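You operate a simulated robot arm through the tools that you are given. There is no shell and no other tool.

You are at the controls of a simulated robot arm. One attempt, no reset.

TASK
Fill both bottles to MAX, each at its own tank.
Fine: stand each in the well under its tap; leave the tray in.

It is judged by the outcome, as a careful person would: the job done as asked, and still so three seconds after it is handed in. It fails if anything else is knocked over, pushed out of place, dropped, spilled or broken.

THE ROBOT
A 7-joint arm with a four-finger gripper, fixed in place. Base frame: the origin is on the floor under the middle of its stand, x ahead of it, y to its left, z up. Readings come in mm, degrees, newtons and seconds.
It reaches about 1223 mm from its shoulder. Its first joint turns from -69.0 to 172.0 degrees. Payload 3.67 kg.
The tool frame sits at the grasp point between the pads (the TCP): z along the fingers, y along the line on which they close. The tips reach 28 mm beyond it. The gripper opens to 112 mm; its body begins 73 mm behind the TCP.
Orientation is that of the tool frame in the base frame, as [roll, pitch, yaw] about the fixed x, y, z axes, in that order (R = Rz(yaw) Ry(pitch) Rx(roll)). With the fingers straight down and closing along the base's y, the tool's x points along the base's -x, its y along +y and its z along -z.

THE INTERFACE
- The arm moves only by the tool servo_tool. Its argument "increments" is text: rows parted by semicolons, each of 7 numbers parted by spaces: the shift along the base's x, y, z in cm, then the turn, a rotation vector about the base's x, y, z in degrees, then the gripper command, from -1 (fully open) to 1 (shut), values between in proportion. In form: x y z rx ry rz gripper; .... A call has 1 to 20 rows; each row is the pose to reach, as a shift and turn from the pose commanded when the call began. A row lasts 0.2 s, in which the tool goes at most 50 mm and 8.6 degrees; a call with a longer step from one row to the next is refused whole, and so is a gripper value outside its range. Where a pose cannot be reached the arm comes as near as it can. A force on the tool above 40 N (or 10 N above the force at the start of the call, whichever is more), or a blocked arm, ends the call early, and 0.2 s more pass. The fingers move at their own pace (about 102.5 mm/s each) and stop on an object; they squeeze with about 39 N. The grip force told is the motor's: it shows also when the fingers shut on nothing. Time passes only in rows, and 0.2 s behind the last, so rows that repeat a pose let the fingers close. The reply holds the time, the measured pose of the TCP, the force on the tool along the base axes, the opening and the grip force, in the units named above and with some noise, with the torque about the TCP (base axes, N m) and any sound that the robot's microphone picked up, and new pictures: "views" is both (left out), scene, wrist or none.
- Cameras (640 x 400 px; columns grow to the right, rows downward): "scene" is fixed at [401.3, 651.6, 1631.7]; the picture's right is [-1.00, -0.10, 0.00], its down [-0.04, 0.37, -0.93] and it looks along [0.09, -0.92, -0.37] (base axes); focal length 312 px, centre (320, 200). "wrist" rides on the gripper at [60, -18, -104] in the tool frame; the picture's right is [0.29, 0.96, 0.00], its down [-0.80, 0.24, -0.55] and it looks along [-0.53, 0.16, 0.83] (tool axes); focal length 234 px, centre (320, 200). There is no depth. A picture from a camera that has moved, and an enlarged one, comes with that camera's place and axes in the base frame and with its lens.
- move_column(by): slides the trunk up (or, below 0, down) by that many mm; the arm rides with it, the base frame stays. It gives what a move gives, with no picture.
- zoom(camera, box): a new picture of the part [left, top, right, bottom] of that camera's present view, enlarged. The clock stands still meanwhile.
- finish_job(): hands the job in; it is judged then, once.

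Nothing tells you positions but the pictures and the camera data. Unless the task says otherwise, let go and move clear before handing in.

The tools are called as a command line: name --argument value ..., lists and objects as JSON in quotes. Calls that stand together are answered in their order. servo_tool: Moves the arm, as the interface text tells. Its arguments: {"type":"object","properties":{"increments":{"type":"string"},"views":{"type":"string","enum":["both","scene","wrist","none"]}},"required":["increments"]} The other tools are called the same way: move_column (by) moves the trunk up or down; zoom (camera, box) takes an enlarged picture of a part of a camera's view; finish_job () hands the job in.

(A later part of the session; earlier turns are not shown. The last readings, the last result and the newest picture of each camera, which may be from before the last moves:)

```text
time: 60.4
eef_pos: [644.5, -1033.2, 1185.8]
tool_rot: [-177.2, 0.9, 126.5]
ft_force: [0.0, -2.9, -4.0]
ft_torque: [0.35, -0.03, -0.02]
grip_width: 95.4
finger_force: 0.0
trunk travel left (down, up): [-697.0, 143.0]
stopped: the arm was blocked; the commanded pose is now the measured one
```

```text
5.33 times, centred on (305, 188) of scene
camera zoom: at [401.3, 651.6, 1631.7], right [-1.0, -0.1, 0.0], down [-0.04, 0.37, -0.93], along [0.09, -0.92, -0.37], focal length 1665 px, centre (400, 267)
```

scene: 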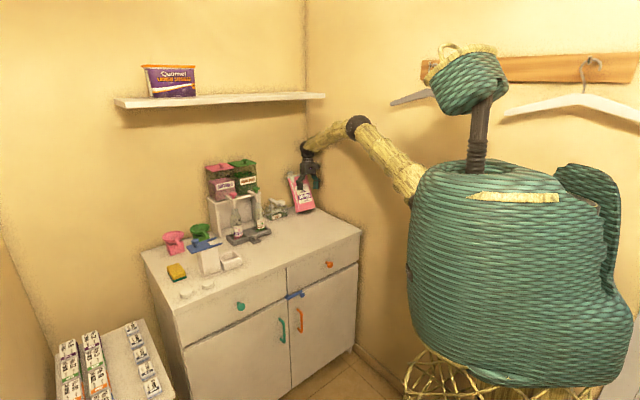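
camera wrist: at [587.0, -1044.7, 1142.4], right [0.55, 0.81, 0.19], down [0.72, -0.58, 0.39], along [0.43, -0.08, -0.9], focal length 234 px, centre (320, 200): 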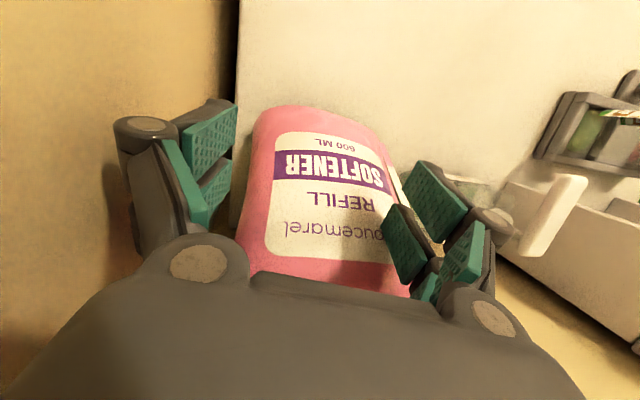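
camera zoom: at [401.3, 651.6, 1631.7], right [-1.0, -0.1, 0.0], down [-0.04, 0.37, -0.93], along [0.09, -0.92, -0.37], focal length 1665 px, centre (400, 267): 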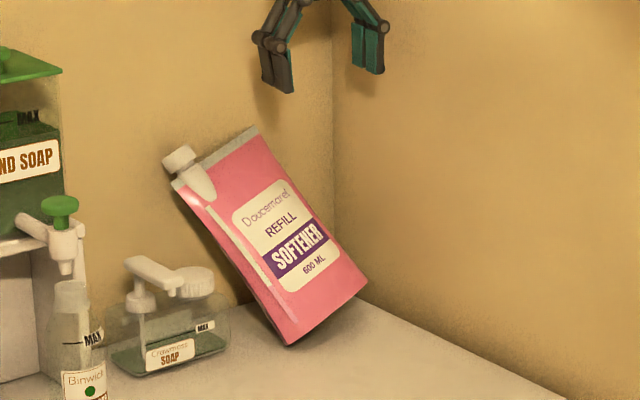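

The pouch is toppling toward the soap pump, and the arm is still settling by itself in free space. I'll hold the pose to let the arm settle and see where the pouch ends up.

servo_tool --increments "0 0 0 0 0 0 -0.7"

zoom --camera "scene" --box '[220, 130, 340, 230]'

```text
time: 60.7
eef_pos: [642.8, -1021.6, 1259.4]
tool_rot: [171.9, 8.7, 126.0]
ft_force: [7.4, 0.5, 9.0]
ft_torque: [-0.01, 0.9, 0.09]
grip_width: 90.7
finger_force: 0.1
trunk travel left (down, up): [-697.0, 143.0]
stopped in row 1: the arm was blocked; the commanded pose is now the measured one
camera wrist: at [573.0, -979.1, 1348.8], right [0.59, 0.8, 0.09], down [0.54, -0.47, 0.7], along [0.6, -0.36, -0.71], focal length 234 px, centre (320, 200)
```

scene: 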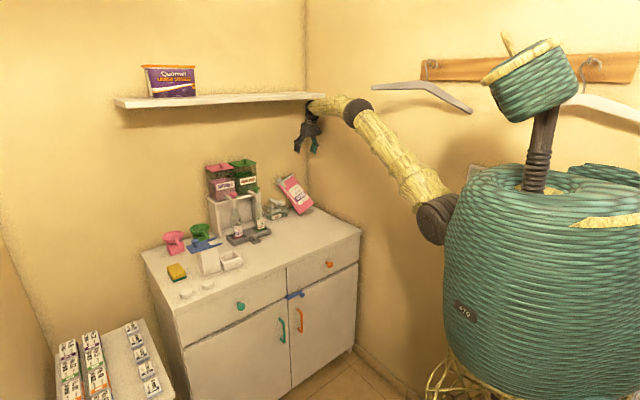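
wrist: 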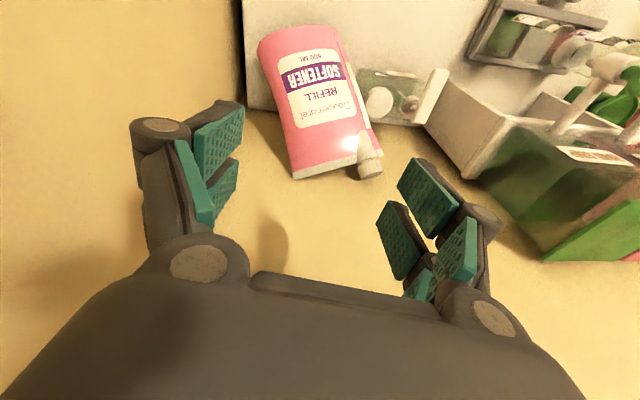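

```text
4.00 times, centred on (280, 180) of scene
camera zoom: at [401.3, 651.6, 1631.7], right [-1.0, -0.1, 0.0], down [-0.04, 0.37, -0.93], along [0.09, -0.92, -0.37], focal length 1249 px, centre (480, 280)
```

zoom: 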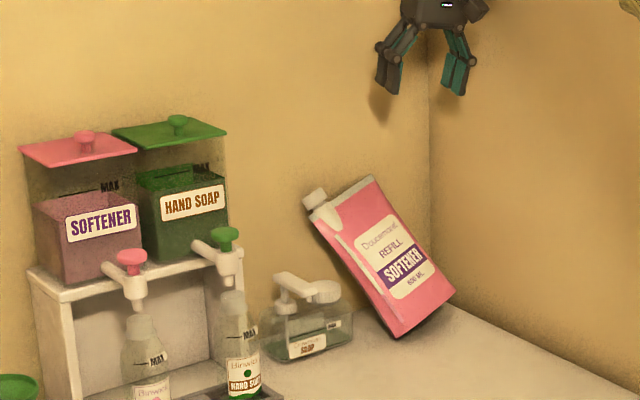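

The pouch is balanced at about 35°, not yet down, and the arm is drifting up near the shelf end. I'll command a gentle move inward and down, away from the shelf and corner, to regain control.

servo_tool --increments "-1.5 1.5 -1 0 0 0 -0.7; -3 3 -2 0 0 0 -0.7"

zoom --camera "scene" --box '[220, 130, 340, 230]'

```text
time: 61.0
eef_pos: [562.9, -866.0, 1099.1]
tool_rot: [-179.4, 6.7, 128.3]
ft_force: [-11.7, -7.2, -18.2]
ft_torque: [0.21, -1.08, 0.15]
grip_width: 91.4
finger_force: 0.1
trunk travel left (down, up): [-697.0, 143.0]
stopped in row 1: the arm was blocked; the commanded pose is now the measured one
camera wrist: at [506.7, -820.2, 1194.5], right [0.57, 0.82, -0.04], down [0.64, -0.42, 0.64], along [0.51, -0.4, -0.77], focal length 234 px, centre (320, 200)
```

scene: 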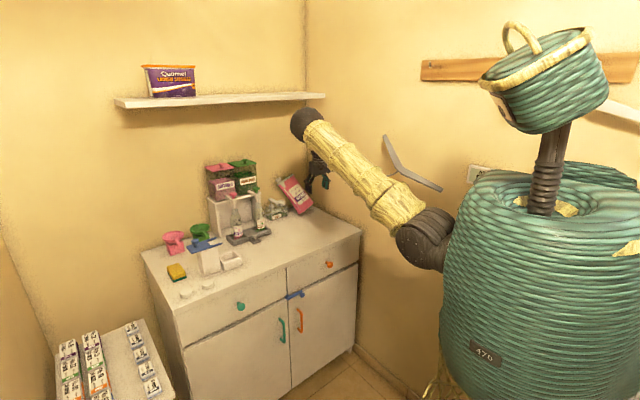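
wrist: 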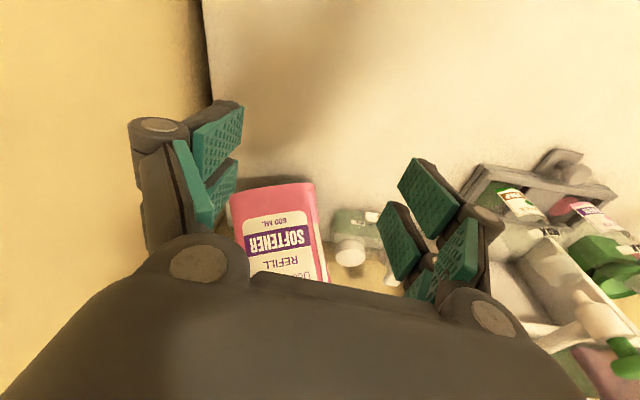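

```text
4.00 times, centred on (280, 180) of scene
camera zoom: at [401.3, 651.6, 1631.7], right [-1.0, -0.1, 0.0], down [-0.04, 0.37, -0.93], along [0.09, -0.92, -0.37], focal length 1249 px, centre (480, 280)
```

zoom: 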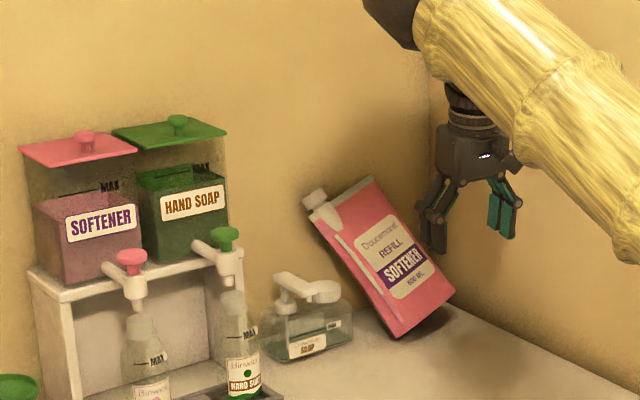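

The arm is still swinging through a different elbow configuration, and it has disturbed a hanger on the wall. The pouch is leaning but static. I'll hold once more to let the joints come to rest.

servo_tool --increments "0 0 0 0 0 0 -0.7"

zoom --camera "scene" --box '[240, 80, 480, 230]'

```text
time: 61.3
eef_pos: [543.4, -812.2, 1195.1]
tool_rot: [-177.0, 14.1, 130.1]
ft_force: [6.2, 4.7, 0.1]
ft_torque: [-0.56, 0.58, -0.24]
grip_width: 95.7
finger_force: 0.4
trunk travel left (down, up): [-697.0, 143.0]
stopped in row 1: the force on the tool passed its limit at 45 N (the readings are from after the stop); the commanded pose is now the measured one
camera wrist: at [480.0, -757.1, 1281.4], right [0.56, 0.82, -0.12], down [0.62, -0.32, 0.72], along [0.55, -0.48, -0.69], focal length 234 px, centre (320, 200)
```

scene: 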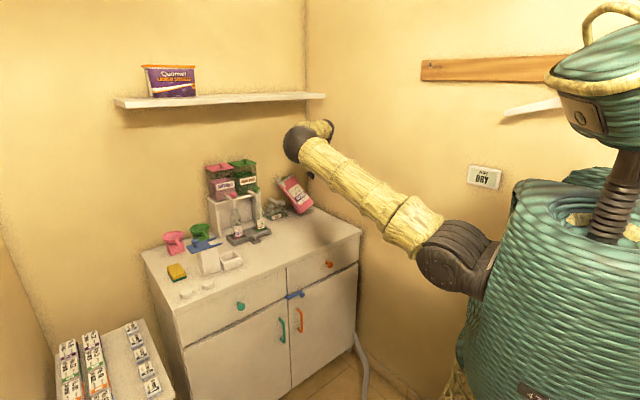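
wrist: 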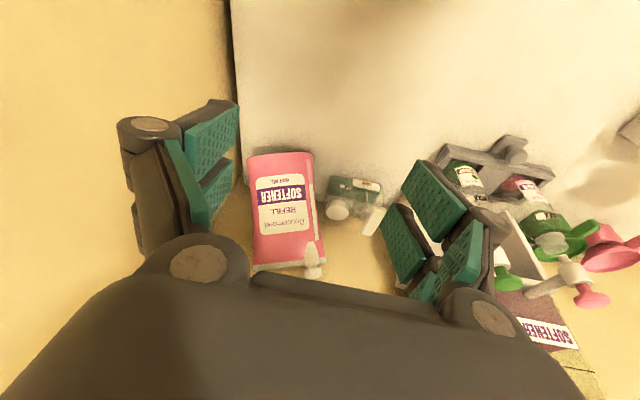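

```text
2.67 times, centred on (360, 155) of scene
camera zoom: at [401.3, 651.6, 1631.7], right [-1.0, -0.1, 0.0], down [-0.04, 0.37, -0.93], along [0.09, -0.92, -0.37], focal length 832 px, centre (213, 320)
```

zoom: 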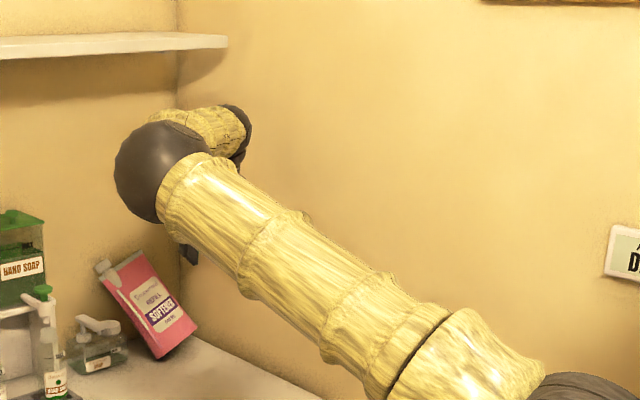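

servo_tool --increments "0 0 0 0 0 0 -0.7"

```text
time: 61.6
eef_pos: [613.5, -925.6, 1084.4]
tool_rot: [172.2, 3.2, 140.4]
ft_force: [-3.8, -3.0, 4.4]
ft_torque: [0.13, -0.23, 0.0]
grip_width: 94.6
finger_force: 0.0
trunk travel left (down, up): [-697.0, 143.0]
stopped in row 1: the arm was blocked; the commanded pose is now the measured one
camera wrist: at [543.8, -908.9, 1181.6], right [0.38, 0.92, 0.11], down [0.69, -0.36, 0.63], along [0.62, -0.16, -0.77], focal length 234 px, centre (320, 200)
```

scene: 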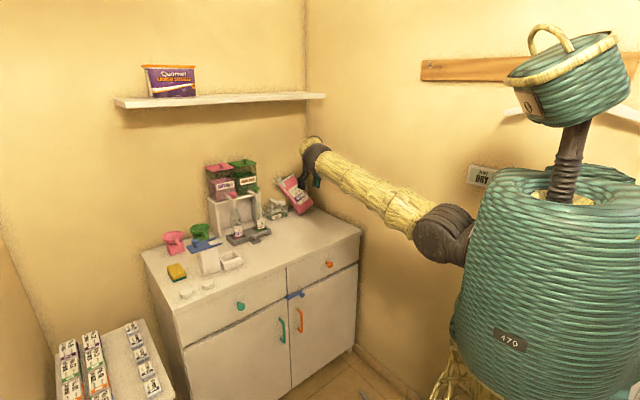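
wrist: 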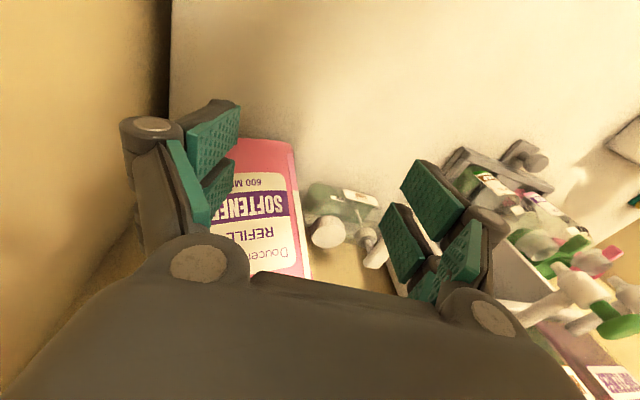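

servo_tool --increments "0 0 0 0 0 0 -0.7" --views "scene"

```text
time: 62.1
eef_pos: [675.7, -914.5, 1184.4]
tool_rot: [-179.1, 7.9, 150.4]
ft_force: [3.5, 2.8, -7.4]
ft_torque: [-0.3, 0.26, -0.07]
grip_width: 95.3
finger_force: 0.3
trunk travel left (down, up): [-697.0, 143.0]
stopped in row 1: the arm was blocked; the commanded pose is now the measured one
```

scene: 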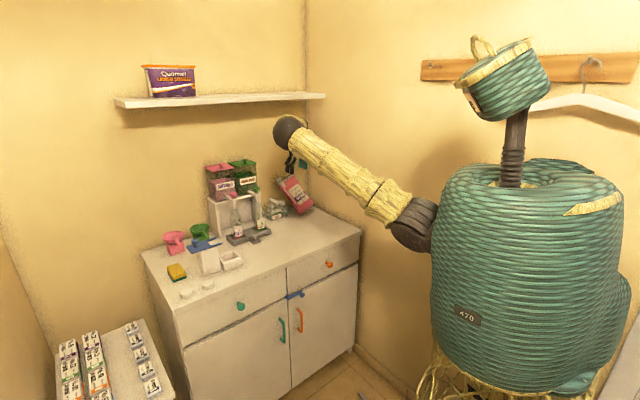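

servo_tool --increments "0 0 0 0 0 0 -0.7" --views "scene"

```text
time: 62.4
eef_pos: [636.4, -794.2, 1327.6]
tool_rot: [-174.2, 16.2, 161.3]
ft_force: [-10.3, -6.4, -7.3]
ft_torque: [0.49, -1.01, 0.29]
grip_width: 95.7
finger_force: 0.8
trunk travel left (down, up): [-697.0, 143.0]
stopped in row 1: the arm was blocked; the commanded pose is now the measured one
```

scene: 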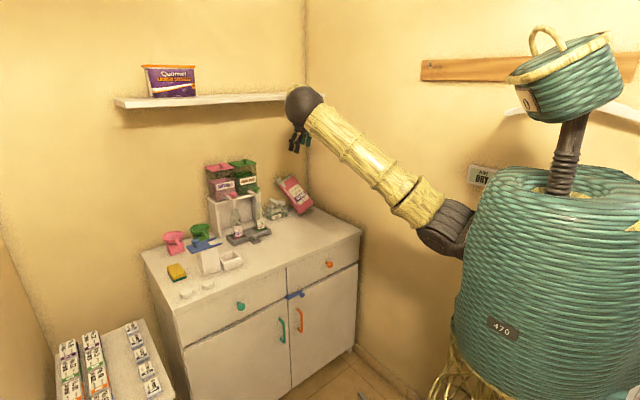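

servo_tool --increments "-1.5 3 2 0 0 0 -0.7; -3 6 3 0 0 0 -0.7; -3 6 3 0 0 0 -0.7; -3 6 3 0 0 0 -0.7" --views "scene"

```text
time: 62.8
eef_pos: [604.0, -627.9, 1422.4]
tool_rot: [-173.0, 20.8, 165.5]
ft_force: [-0.4, -2.1, 0.0]
ft_torque: [0.19, -0.04, 0.02]
grip_width: 95.9
finger_force: 0.4
trunk travel left (down, up): [-697.0, 143.0]
stopped in row 1: the arm was blocked; the commanded pose is now the measured one
```

scene: 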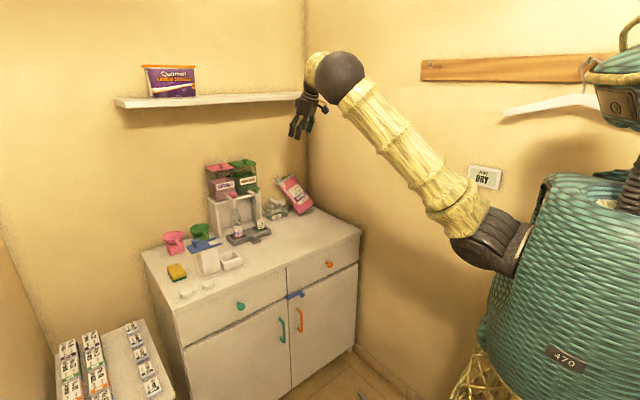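

servo_tool --increments "0 0 0 0 0 0 -0.7; 0 0 0 0 0 0 -0.7; 0 0 0 0 0 0 -0.7" --views "scene"

```text
time: 63.6
eef_pos: [621.2, -674.1, 1416.0]
tool_rot: [-169.0, 20.0, 169.2]
ft_force: [1.9, -0.4, -3.9]
ft_torque: [-0.06, 0.05, -0.03]
grip_width: 95.3
finger_force: 0.3
trunk travel left (down, up): [-697.0, 143.0]
stopped in row 3: the arm was blocked; the commanded pose is now the measured one
```

scene: 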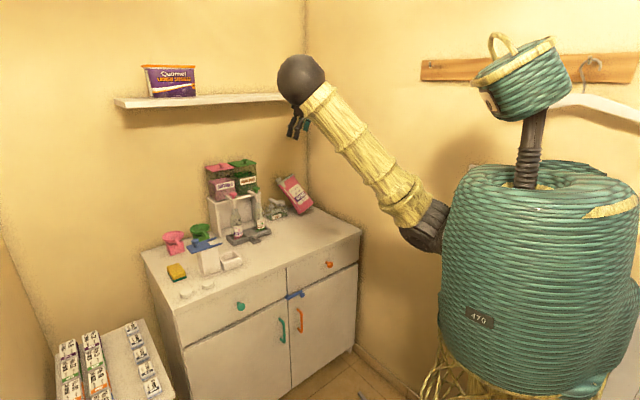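

servo_tool --increments "0 0 0 0 0 0 -0.7; 0 0 0 0 0 0 -0.7; 0 0 0 0 0 0 -0.7; 0 0 0 0 0 0 -0.7" --views "scene"

```text
time: 64.0
eef_pos: [536.9, -464.3, 1517.4]
tool_rot: [-164.8, 26.6, 178.5]
ft_force: [4.8, -0.5, 2.3]
ft_torque: [0.02, 0.48, -0.14]
grip_width: 95.3
finger_force: 0.3
trunk travel left (down, up): [-697.0, 143.0]
stopped in row 1: the arm was blocked; the commanded pose is now the measured one
```

scene: 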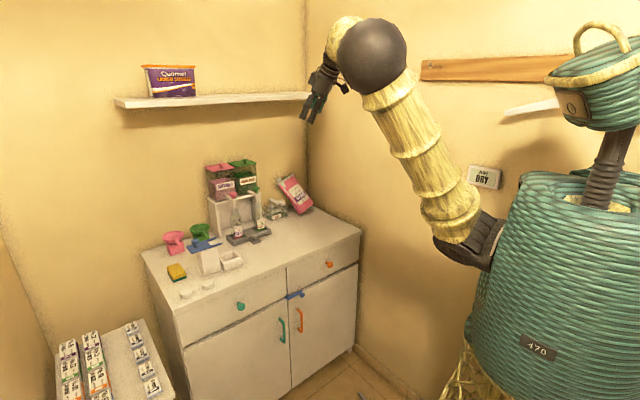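

servo_tool --increments "0 0 0 0 0 0 -0.7; 0 0 0 0 0 0 -0.7; 0 0 0 0 0 0 -0.7; 0 0 0 0 0 0 -0.7; 0 0 0 0 0 0 -0.7; 0 0 0 0 0 0 -0.7" --views "scene"

```text
time: 65.1
eef_pos: [474.8, -465.6, 1506.3]
tool_rot: [-166.3, 27.0, 174.0]
ft_force: [-4.1, -4.9, -4.0]
ft_torque: [0.32, -0.41, 0.26]
grip_width: 95.5
finger_force: 0.1
trunk travel left (down, up): [-697.0, 143.0]
stopped in row 5: the arm was blocked; the commanded pose is now the measured one
```

scene: 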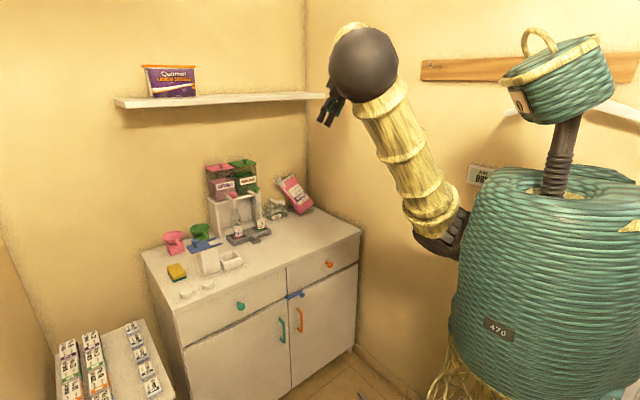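

servo_tool --increments "0 0 0 0 0 0 -0.7; 0 0 0 0 0 0 -0.7; 0 0 0 0 0 0 -0.7; 0 0 0 0 0 0 -0.7; 0 0 0 0 0 0 -0.7; 0 0 0 0 0 0 -0.7; 0 0 0 0 0 0 -0.7; 0 0 0 0 0 0 -0.7" --views "scene"

```text
time: 65.4
eef_pos: [408.0, -331.5, 1583.8]
tool_rot: [-160.5, 31.9, -175.8]
ft_force: [0.8, -2.0, 3.6]
ft_torque: [0.32, 0.24, 0.12]
grip_width: 95.6
finger_force: 0.6
trunk travel left (down, up): [-697.0, 143.0]
stopped in row 1: the arm was blocked; the commanded pose is now the measured one
```

scene: 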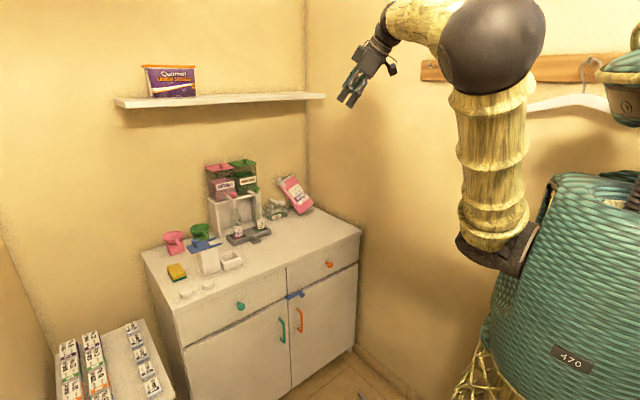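

servo_tool --increments "0 0 0 0 0 0 -0.7; 0 0 0 0 0 0 -0.7; 0 0 0 0 0 0 -0.7; 0 0 0 0 0 0 -0.7; 0 0 0 0 0 0 -0.7; 0 0 0 0 0 0 -0.7; 0 0 0 0 0 0 -0.7; 0 0 0 0 0 0 -0.7" --views "scene"

```text
time: 66.4
eef_pos: [375.1, -284.2, 1573.5]
tool_rot: [-159.5, 31.8, -175.9]
ft_force: [0.7, -1.9, 1.0]
ft_torque: [0.2, 0.05, 0.11]
grip_width: 95.2
finger_force: 0.1
trunk travel left (down, up): [-697.0, 143.0]
stopped in row 5: the arm was blocked; the commanded pose is now the measured one
```

scene: 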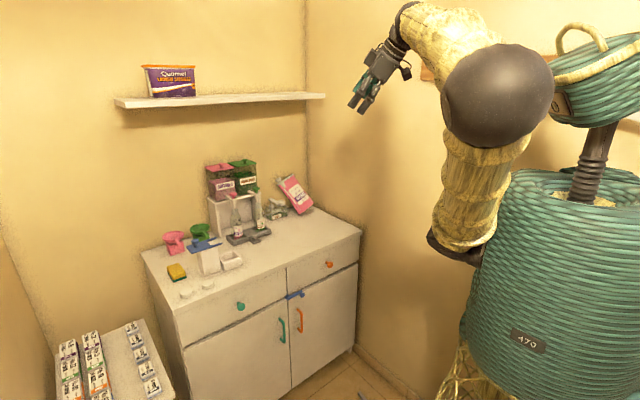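

The arm has calmed down in clear space. I'll try small slow commanded moves to check it tracks properly again.

servo_tool --increments "0 -0.5 -0.5 0 0 0 -0.7; 0 -1 -1 0 0 0 -0.7; 0 -1.5 -1.5 0 0 0 -0.7; 0 -2 -2 0 0 0 -0.7; 0 -2.5 -2.5 0 0 0 -0.7; 0 -3 -3 0 0 0 -0.7; 0 -3 -3 0 0 0 -0.7; 0 -3 -3 0 0 0 -0.7" --views "scene"

```text
time: 68.4
eef_pos: [396.4, -392.7, 1499.1]
tool_rot: [-166.1, 27.9, 178.3]
ft_force: [-1.6, -0.7, -0.1]
ft_torque: [0.02, -0.05, 0.02]
grip_width: 95.1
finger_force: 0.1
trunk travel left (down, up): [-697.0, 143.0]
stopped in row 8: the arm was blocked; the commanded pose is now the measured one
```

scene: 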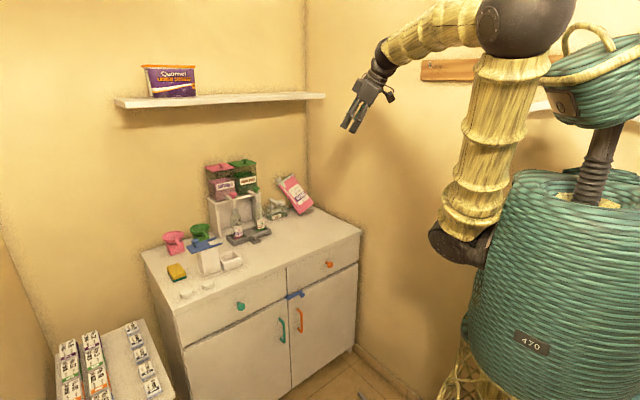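

servo_tool --increments "0 0 0 0 0 0 -0.7; 0 0 0 0 0 0 -0.7; 0 0 0 0 0 0 -0.7; 0 0 0 0 0 0 -0.7; 0 0 0 0 0 0 -0.7" --views "scene"

```text
time: 69.6
eef_pos: [392.4, -374.5, 1512.1]
tool_rot: [-164.3, 29.1, 180.0]
ft_force: [-0.2, 1.1, 0.0]
ft_torque: [-0.04, 0.01, -0.01]
grip_width: 95.3
finger_force: 0.0
trunk travel left (down, up): [-697.0, 143.0]
```

scene: 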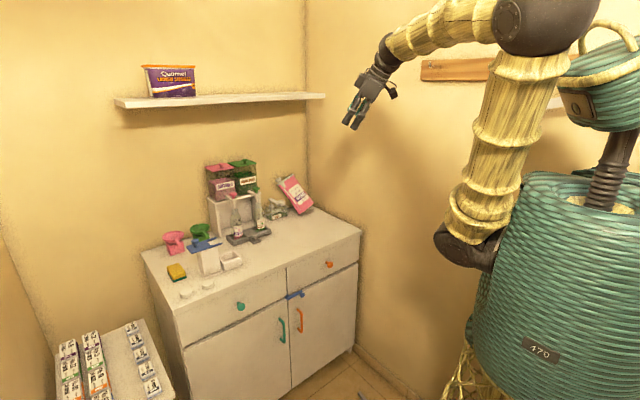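

The arm is steady again with no block reported. Before continuing, I'll check the state of the bench closely.

zoom --camera "scene" --box '[200, 150, 320, 250]'

zoom --camera "scene" --box '[255, 165, 325, 225]'

zoom --camera "scene" --box '[300, 330, 420, 400]'

zoom --camera "scene" --box '[250, 190, 280, 245]'

zoom --camera "scene" --box '[100, 50, 340, 130]'

```text
4.00 times, centred on (260, 200) of scene
camera zoom: at [401.3, 651.6, 1631.7], right [-1.0, -0.1, 0.0], down [-0.04, 0.37, -0.93], along [0.09, -0.92, -0.37], focal length 1249 px, centre (560, 200)
```

zoom: 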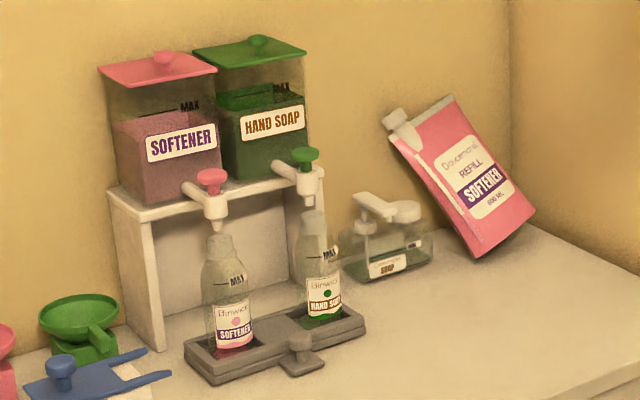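

```text
6.67 times, centred on (290, 195) of scene
camera zoom: at [401.3, 651.6, 1631.7], right [-1.0, -0.1, 0.0], down [-0.04, 0.37, -0.93], along [0.09, -0.92, -0.37], focal length 2081 px, centre (520, 233)
```

zoom: 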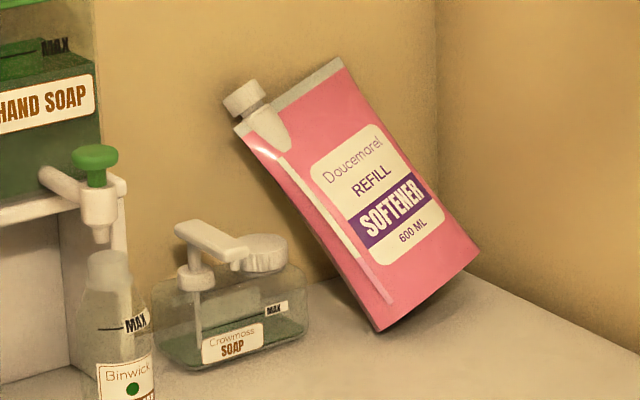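

```text
5.33 times, centred on (360, 365) of scene
camera zoom: at [401.3, 651.6, 1631.7], right [-1.0, -0.1, 0.0], down [-0.04, 0.37, -0.93], along [0.09, -0.92, -0.37], focal length 1665 px, centre (107, -680)
```

zoom: 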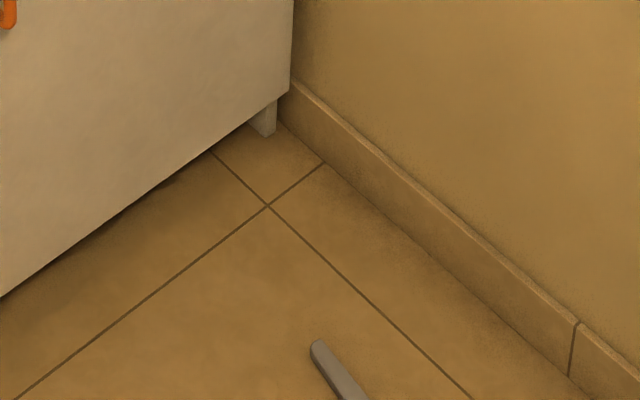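

```text
7.27 times, centred on (265, 218) of scene
camera zoom: at [401.3, 651.6, 1631.7], right [-1.0, -0.1, 0.0], down [-0.04, 0.37, -0.93], along [0.09, -0.92, -0.37], focal length 2270 px, centre (720, 73)
```

zoom: 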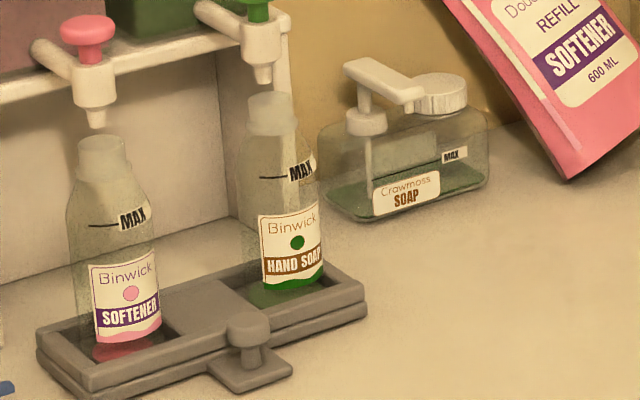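

```text
2.67 times, centred on (220, 90) of scene
camera zoom: at [401.3, 651.6, 1631.7], right [-1.0, -0.1, 0.0], down [-0.04, 0.37, -0.93], along [0.09, -0.92, -0.37], focal length 832 px, centre (587, 493)
```

zoom: 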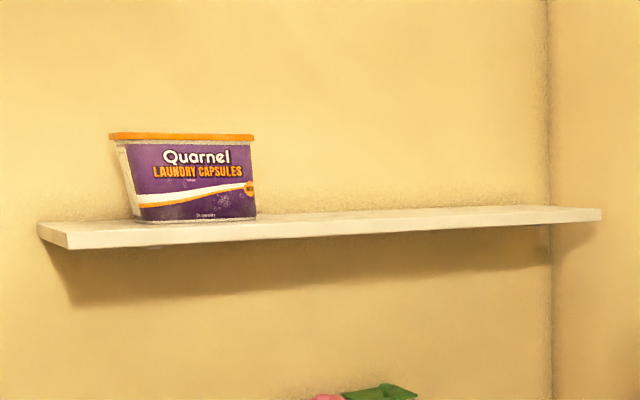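

The bottles, tray and stand are fine, but my uncontrolled swing left the refill pouch leaning over and knocked a grey hanger off the wall to the floor. I'll first regain a good posture: slowly turn the tool to face the stand (tilted 40°) well away from the limits of reach.

servo_tool --increments "1.5 -0.4 -1 0.8 -1.5 -3.6 -0.5; 3 -0.8 -2 1.6 -3 -7.2 0; 4.6 -1.2 -3 2.4 -4.6 -10.7 0.5; 6.2 -1.6 -4 3.2 -6.1 -14.3 1; 7.8 -2 -5 4 -7.6 -17.9 1; 9.4 -2.4 -6 4.8 -9.1 -21.5 1; 11 -2.8 -7 5.6 -10.6 -25 1; 12.6 -3.2 -8 6.3 -12.2 -28.6 1; 14.2 -3.8 -9.2 7.1 -13.7 -32.2 1; 15.8 -4.2 -10.4 7.93 -15.2 -35.75 1; 16.8 -4.5 -11.2 7.93 -15.2 -35.75 1; 16.8 -4.5 -11.2 7.93 -15.2 -35.75 1; 16.8 -4.5 -11.2 7.93 -15.2 -35.75 1"

```text
time: 72.4
eef_pos: [564.5, -423.2, 1397.9]
tool_rot: [179.9, 39.9, 135.0]
ft_force: [0.8, -0.6, 0.5]
ft_torque: [0.03, 0.02, 0.02]
grip_width: 0.2
finger_force: 35.0
trunk travel left (down, up): [-697.0, 143.0]
camera wrist: at [471.6, -356.9, 1438.9], right [0.52, 0.83, -0.18], down [0.35, -0.01, 0.94], along [0.78, -0.55, -0.3], focal length 234 px, centre (320, 200)
```

scene: 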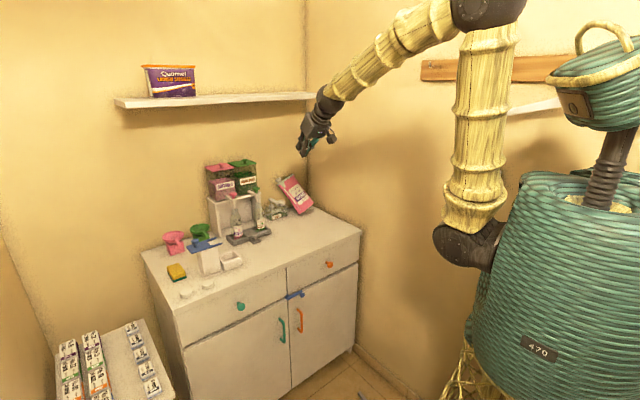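
wrist: 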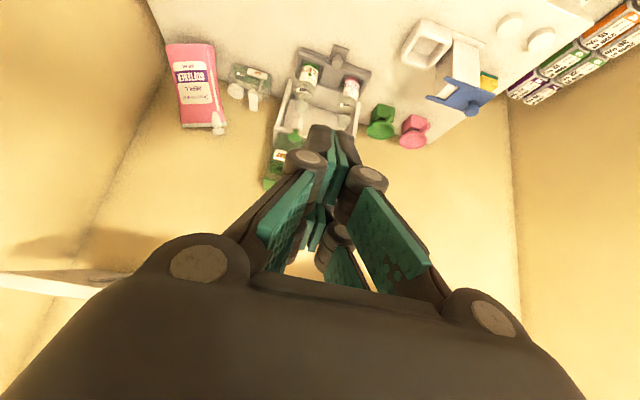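

Control is back: the pose tracks exactly. I'll approach the green tap slowly in this 40° tilt with fingers closed, first to an intermediate point well within reach.

servo_tool --increments "1.5 -1.8 -1.5 0 0 0 1; 3.1 -3.5 -3 0 0 0 1; 4.7 -5.3 -4.5 0 0 0 1; 6.2 -7.1 -6 0 0 0 1; 7.8 -8.8 -7.4 0 0 0 1; 9.3 -10.6 -8.9 0 0 0 1; 10.9 -12.4 -10.4 0 0 0 1; 12.4 -14.2 -11.8 0 0 0 1; 14 -16 -13.3 0 0 0 1; 15.5 -17.7 -14.8 0 0 0 1; 15.5 -17.7 -14.8 0 0 0 1; 15.5 -17.7 -14.8 0 0 0 1" --views "scene"

zoom --camera "scene" --box '[215, 130, 315, 220]'

```text
time: 75.0
eef_pos: [716.6, -599.2, 1250.4]
tool_rot: [179.9, 39.9, 135.0]
ft_force: [0.2, -0.1, 0.2]
ft_torque: [-0.01, 0.0, 0.0]
grip_width: 0.2
finger_force: 35.4
trunk travel left (down, up): [-697.0, 143.0]
```

scene: 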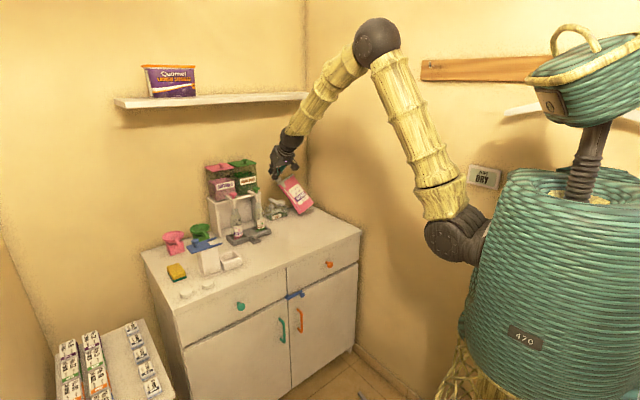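

```text
4.44 times, centred on (265, 175) of scene
camera zoom: at [401.3, 651.6, 1631.7], right [-1.0, -0.1, 0.0], down [-0.04, 0.37, -0.93], along [0.09, -0.92, -0.37], focal length 1387 px, centre (564, 311)
```

zoom: 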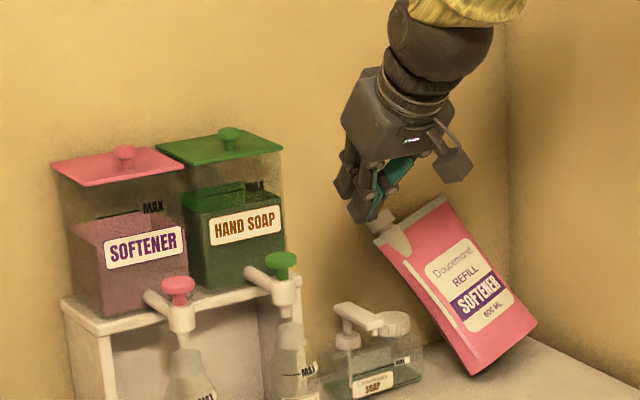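

Tracking well with the elbow comfortably bent. Next, hover just above the green knob.

servo_tool --increments "1.6 -1.8 -0.4 0 0 0 1; 3.2 -3.5 -0.8 0 0 0 1; 4.8 -5.2 -1.2 0 0 0 1; 6.4 -7 -1.6 0 0 0 1; 8 -8.7 -2 0 0 0 1; 9.6 -10.4 -2.5 0 0 0 1; 11.2 -12.2 -3 0 0 0 1; 12.4 -13.4 -3.5 0 0 0 1; 13.3 -14.5 -4 0 0 0 1; 13.3 -14.5 -4 0 0 0 1; 13.3 -14.5 -4 0 0 0 1"

zoom --camera "scene" --box '[230, 150, 290, 210]'

zoom --camera "wrist" --box '[240, 60, 400, 220]'

```text
time: 77.4
eef_pos: [847.8, -748.3, 1209.7]
tool_rot: [179.9, 39.9, 134.9]
ft_force: [0.2, -0.4, -0.2]
ft_torque: [0.02, 0.01, -0.02]
grip_width: 0.0
finger_force: 35.8
trunk travel left (down, up): [-697.0, 143.0]
camera wrist: at [757.0, -681.2, 1251.1], right [0.52, 0.83, -0.18], down [0.35, -0.01, 0.94], along [0.78, -0.55, -0.3], focal length 234 px, centre (320, 200)
```

scene: 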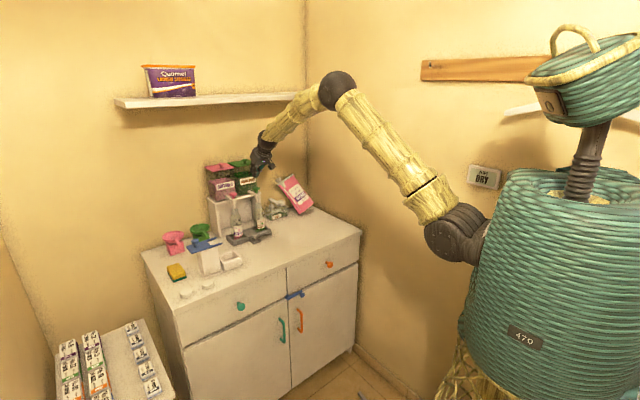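
wrist: 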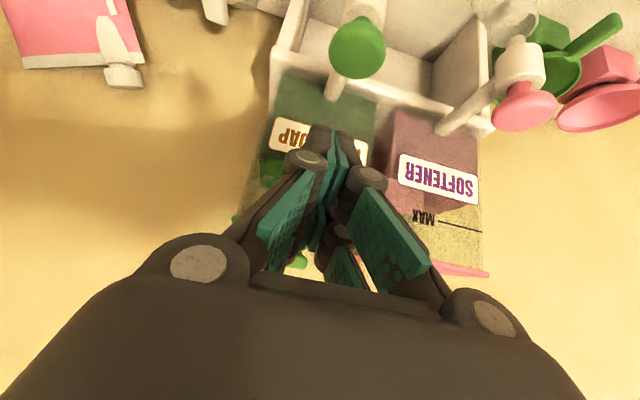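

```text
6.67 times, centred on (260, 180) of scene
camera zoom: at [401.3, 651.6, 1631.7], right [-1.0, -0.1, 0.0], down [-0.04, 0.37, -0.93], along [0.09, -0.92, -0.37], focal length 2081 px, centre (720, 333)
```

zoom: 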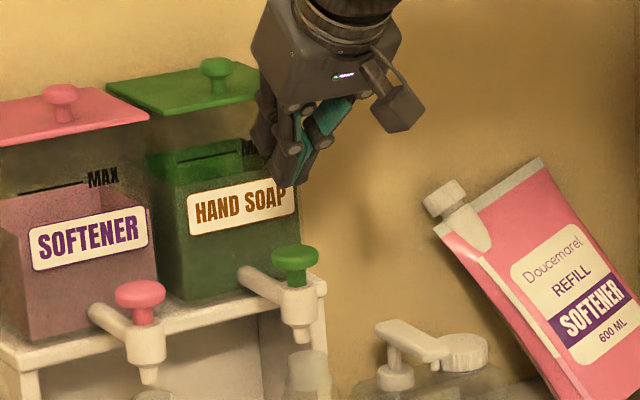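

```text
2.50 times, centred on (320, 140) of wrist
camera zoom: at [757.0, -681.2, 1251.1], right [0.52, 0.83, -0.18], down [0.35, -0.01, 0.94], along [0.78, -0.55, -0.3], focal length 585 px, centre (320, 350)
```

zoom: 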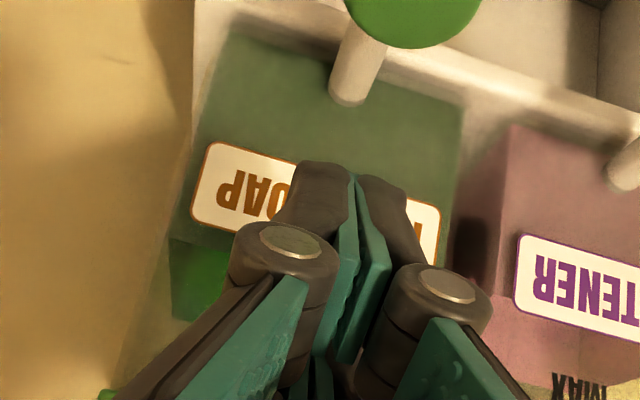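

The knob measures about (846,-740,1121) and the fingertip edge is directly above it, 5 mm off sideways. I'll correct and descend to just above contact.

servo_tool --increments "0.25 0.5 -1 0 0 0 1; 0.25 0.5 -2 0 0 0 1; 0.25 0.5 -3 0 0 0 1; 0.25 0.5 -3.8 0 0 0 1; 0.25 0.5 -4.3 0 0 0 1; 0.25 0.5 -4.3 0 0 0 1"

zoom --camera "scene" --box '[235, 165, 285, 210]'

zoom --camera "wrist" --box '[260, 60, 400, 200]'

```text
time: 78.8
eef_pos: [852.2, -742.0, 1167.2]
tool_rot: [180.0, 40.0, 134.8]
ft_force: [0.3, -0.3, -0.1]
ft_torque: [0.0, 0.0, 0.03]
grip_width: 0.1
finger_force: 35.8
trunk travel left (down, up): [-697.0, 143.0]
camera wrist: at [760.0, -676.2, 1207.5], right [0.52, 0.83, -0.18], down [0.35, -0.01, 0.94], along [0.78, -0.55, -0.3], focal length 234 px, centre (320, 200)
```

scene: 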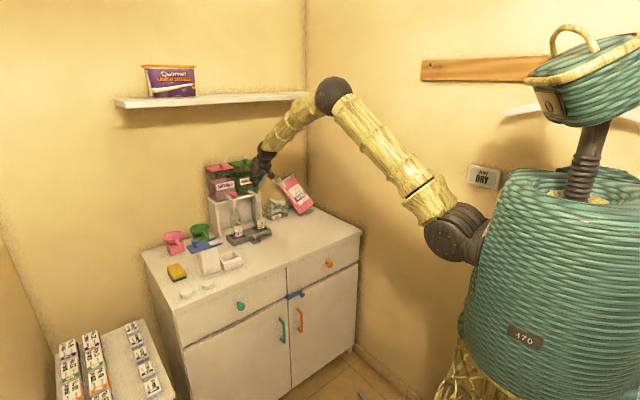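
wrist: 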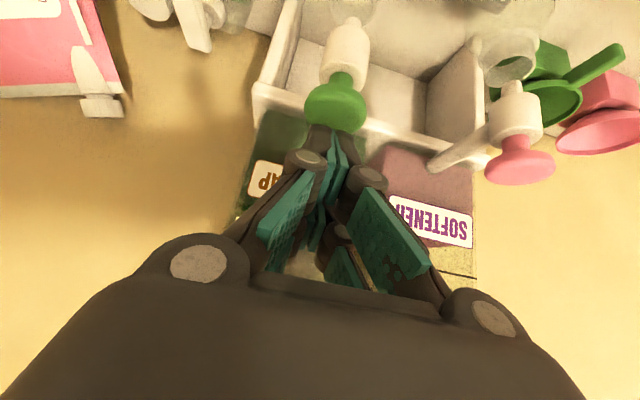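

```text
8.89 times, centred on (260, 188) of scene
camera zoom: at [401.3, 651.6, 1631.7], right [-1.0, -0.1, 0.0], down [-0.04, 0.37, -0.93], along [0.09, -0.92, -0.37], focal length 2775 px, centre (853, 311)
```

zoom: 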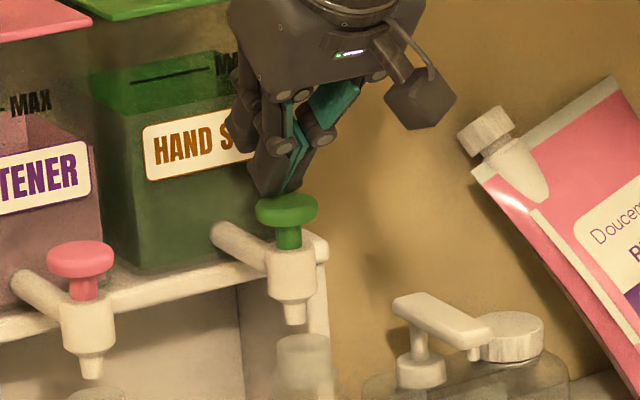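

```text
2.86 times, centred on (330, 130) of wrist
camera zoom: at [760.0, -676.2, 1207.5], right [0.52, 0.83, -0.18], down [0.35, -0.01, 0.94], along [0.78, -0.55, -0.3], focal length 669 px, centre (291, 400)
```

zoom: 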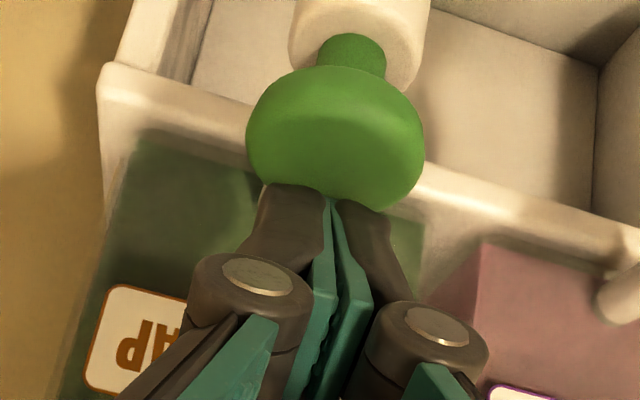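

The tip is over the rear half of the knob, so I'll shift 9 mm toward the front to centre it, then go down to touch.

servo_tool --increments "-0.4 0.4 0 0 0 0 1; -0.65 0.65 0 0 0 0 1; -0.65 0.65 -0.2 0 0 0 1; -0.65 0.65 -0.4 0 0 0 1; -0.65 0.65 -0.4 0 0 0 1"

zoom --camera "wrist" --box '[260, 60, 400, 200]'

zoom --camera "scene" --box '[240, 175, 280, 215]'

```text
time: 80.0
eef_pos: [845.4, -736.1, 1164.1]
tool_rot: [179.9, 39.9, 134.9]
ft_force: [-0.6, 0.2, 0.6]
ft_torque: [0.01, 0.06, 0.0]
grip_width: 6.1
finger_force: 36.1
trunk travel left (down, up): [-697.0, 143.0]
camera wrist: at [753.9, -669.2, 1204.2], right [0.52, 0.83, -0.18], down [0.35, -0.01, 0.94], along [0.78, -0.55, -0.3], focal length 234 px, centre (320, 200)
```

scene: 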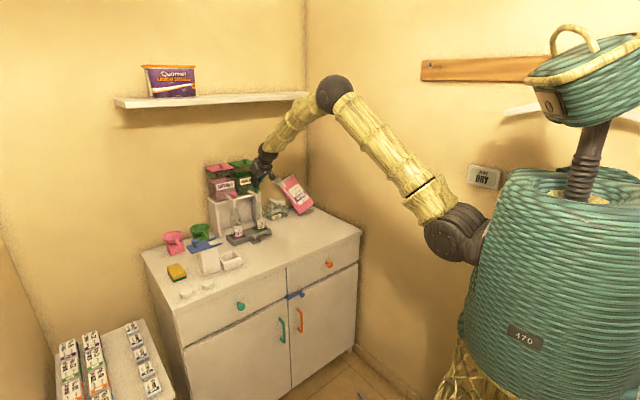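
wrist: 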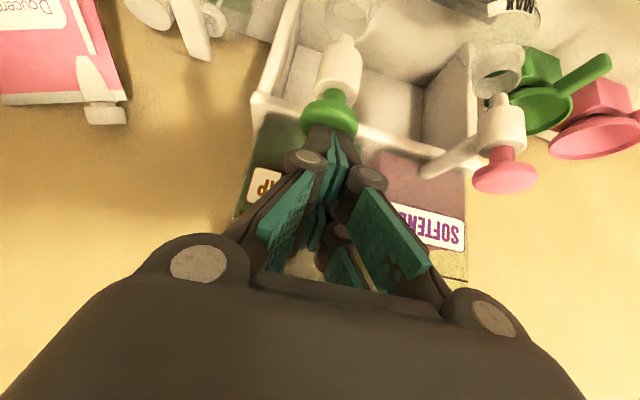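

```text
2.86 times, centred on (330, 130) of wrist
camera zoom: at [753.9, -669.2, 1204.2], right [0.52, 0.83, -0.18], down [0.35, -0.01, 0.94], along [0.78, -0.55, -0.3], focal length 669 px, centre (291, 400)
```

zoom: 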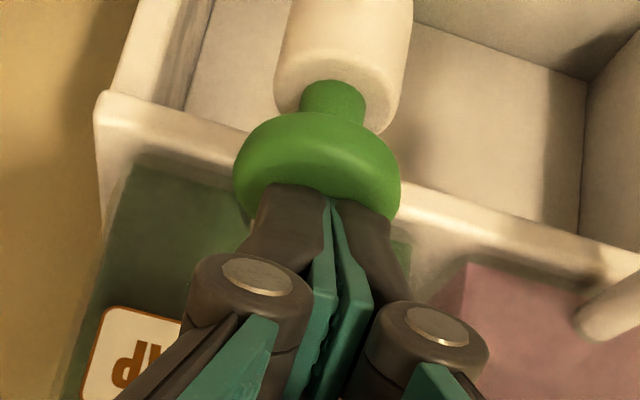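

```text
10.00 times, centred on (260, 195) of scene
camera zoom: at [401.3, 651.6, 1631.7], right [-1.0, -0.1, 0.0], down [-0.04, 0.37, -0.93], along [0.09, -0.92, -0.37], focal length 3122 px, centre (920, 250)
```

zoom: 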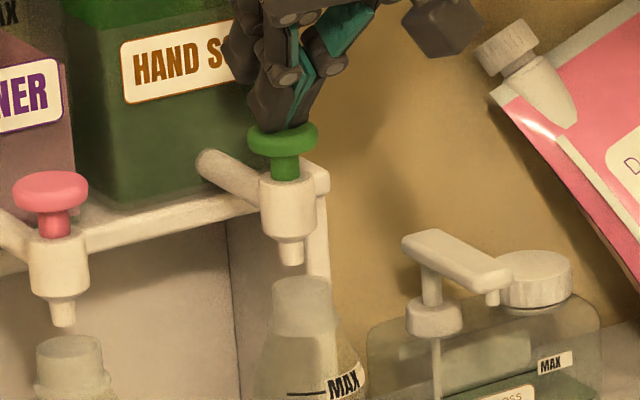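

The tip now sits centrally on the knob. Pressing down in small steps to find where flow starts.

servo_tool --increments "0 0 -0.2 0 0 0 1; 0 0 -0.4 0 0 0 1; 0 0 -0.6 0 0 0 1" --views "none"

zoom --camera "scene" --box '[235, 175, 285, 245]'

```text
time: 80.8
eef_pos: [844.5, -735.6, 1158.0]
tool_rot: [180.0, 39.9, 134.8]
ft_force: [-0.4, 0.4, 1.4]
ft_torque: [0.01, 0.04, 0.01]
grip_width: 6.2
finger_force: 35.5
trunk travel left (down, up): [-697.0, 143.0]
heard: click
```

```text
5.71 times, centred on (260, 210) of scene
camera zoom: at [401.3, 651.6, 1631.7], right [-1.0, -0.1, 0.0], down [-0.04, 0.37, -0.93], along [0.09, -0.92, -0.37], focal length 1784 px, centre (663, 143)
```

zoom: 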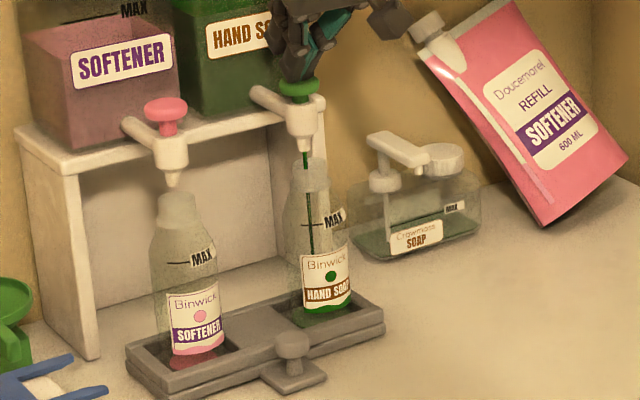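

A click, and soap is flowing cleanly into the bottle with only light force. I'll hold for about a second and watch the level.

servo_tool --increments "0 0 0 0 0 0 1; 0 0 0 0 0 0 1; 0 0 0 0 0 0 1; 0 0 0 0 0 0 1" --views "none"

zoom --camera "scene" --box '[245, 195, 280, 245]'

```text
time: 81.8
eef_pos: [845.3, -735.6, 1157.6]
tool_rot: [180.0, 39.8, 135.0]
ft_force: [-0.6, 0.1, 2.3]
ft_torque: [-0.02, -0.01, -0.02]
grip_width: 6.1
finger_force: 36.3
trunk travel left (down, up): [-697.0, 143.0]
```

```text
8.00 times, centred on (262, 220) of scene
camera zoom: at [401.3, 651.6, 1631.7], right [-1.0, -0.1, 0.0], down [-0.04, 0.37, -0.93], along [0.09, -0.92, -0.37], focal length 2497 px, centre (780, 40)
```

zoom: 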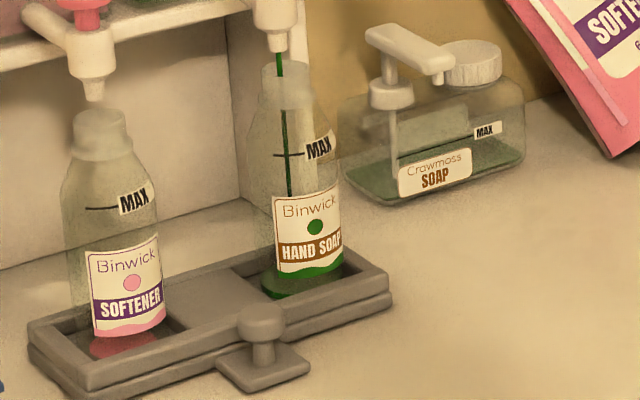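

servo_tool --increments "0 0 0 0 0 0 1; 0 0 0 0 0 0 1; 0 0 0 0 0 0 1; 0 0 0 0 0 0 1; 0 0 0 0 0 0 1; 0 0 0 0 0 0 1; 0 0 0 0 0 0 1; 0 0 0 0 0 0 1; 0 0 0 0 0 0 1" --views "none"

zoom --camera "scene" --box '[245, 195, 280, 245]'

```text
time: 83.8
eef_pos: [845.5, -735.6, 1156.9]
tool_rot: [-180.0, 39.9, 134.9]
ft_force: [0.1, 0.9, 0.8]
ft_torque: [-0.02, 0.0, 0.01]
grip_width: 6.0
finger_force: 35.8
trunk travel left (down, up): [-697.0, 143.0]
```

```text
8.00 times, centred on (262, 220) of scene
camera zoom: at [401.3, 651.6, 1631.7], right [-1.0, -0.1, 0.0], down [-0.04, 0.37, -0.93], along [0.09, -0.92, -0.37], focal length 2497 px, centre (780, 40)
```

zoom: 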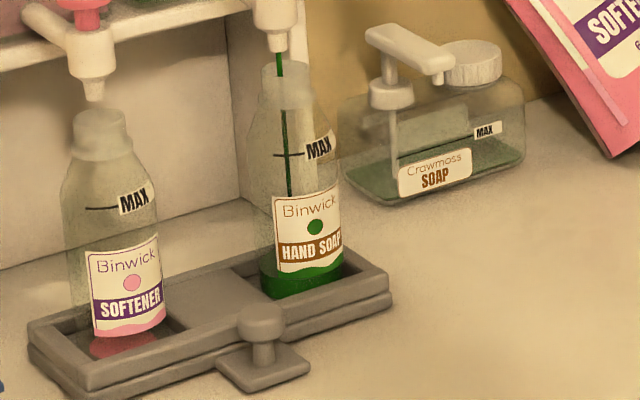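

The level is rising slowly, roughly 7 px per second in this zoom, with MAX still far. I'll hold 4 s more and measure again.

servo_tool --increments "0 0 0 0 0 0 1; 0 0 0 0 0 0 1; 0 0 0 0 0 0 1; 0 0 0 0 0 0 1; 0 0 0 0 0 0 1; 0 0 0 0 0 0 1; 0 0 0 0 0 0 1; 0 0 0 0 0 0 1; 0 0 0 0 0 0 1; 0 0 0 0 0 0 1; 0 0 0 0 0 0 1; 0 0 0 0 0 0 1; 0 0 0 0 0 0 1; 0 0 0 0 0 0 1; 0 0 0 0 0 0 1; 0 0 0 0 0 0 1; 0 0 0 0 0 0 1; 0 0 0 0 0 0 1; 0 0 0 0 0 0 1" --views "none"

zoom --camera "scene" --box '[250, 200, 275, 240]'

```text
time: 87.8
eef_pos: [845.5, -734.8, 1158.3]
tool_rot: [179.9, 39.9, 135.0]
ft_force: [0.7, -0.4, 2.4]
ft_torque: [0.01, -0.01, 0.02]
grip_width: 5.9
finger_force: 36.0
trunk travel left (down, up): [-697.0, 143.0]
```

```text
10.00 times, centred on (262, 220) of scene
camera zoom: at [401.3, 651.6, 1631.7], right [-1.0, -0.1, 0.0], down [-0.04, 0.37, -0.93], along [0.09, -0.92, -0.37], focal length 3122 px, centre (895, 0)
```

zoom: 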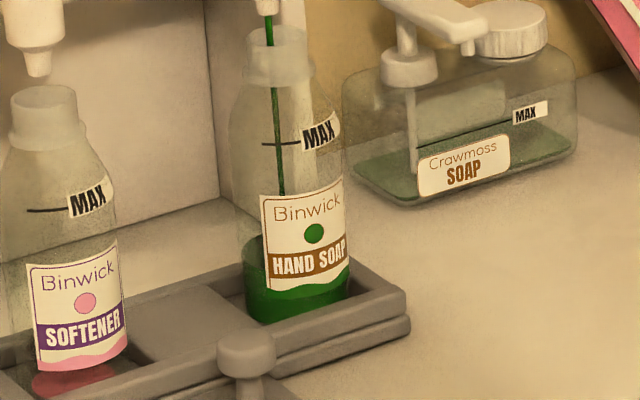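

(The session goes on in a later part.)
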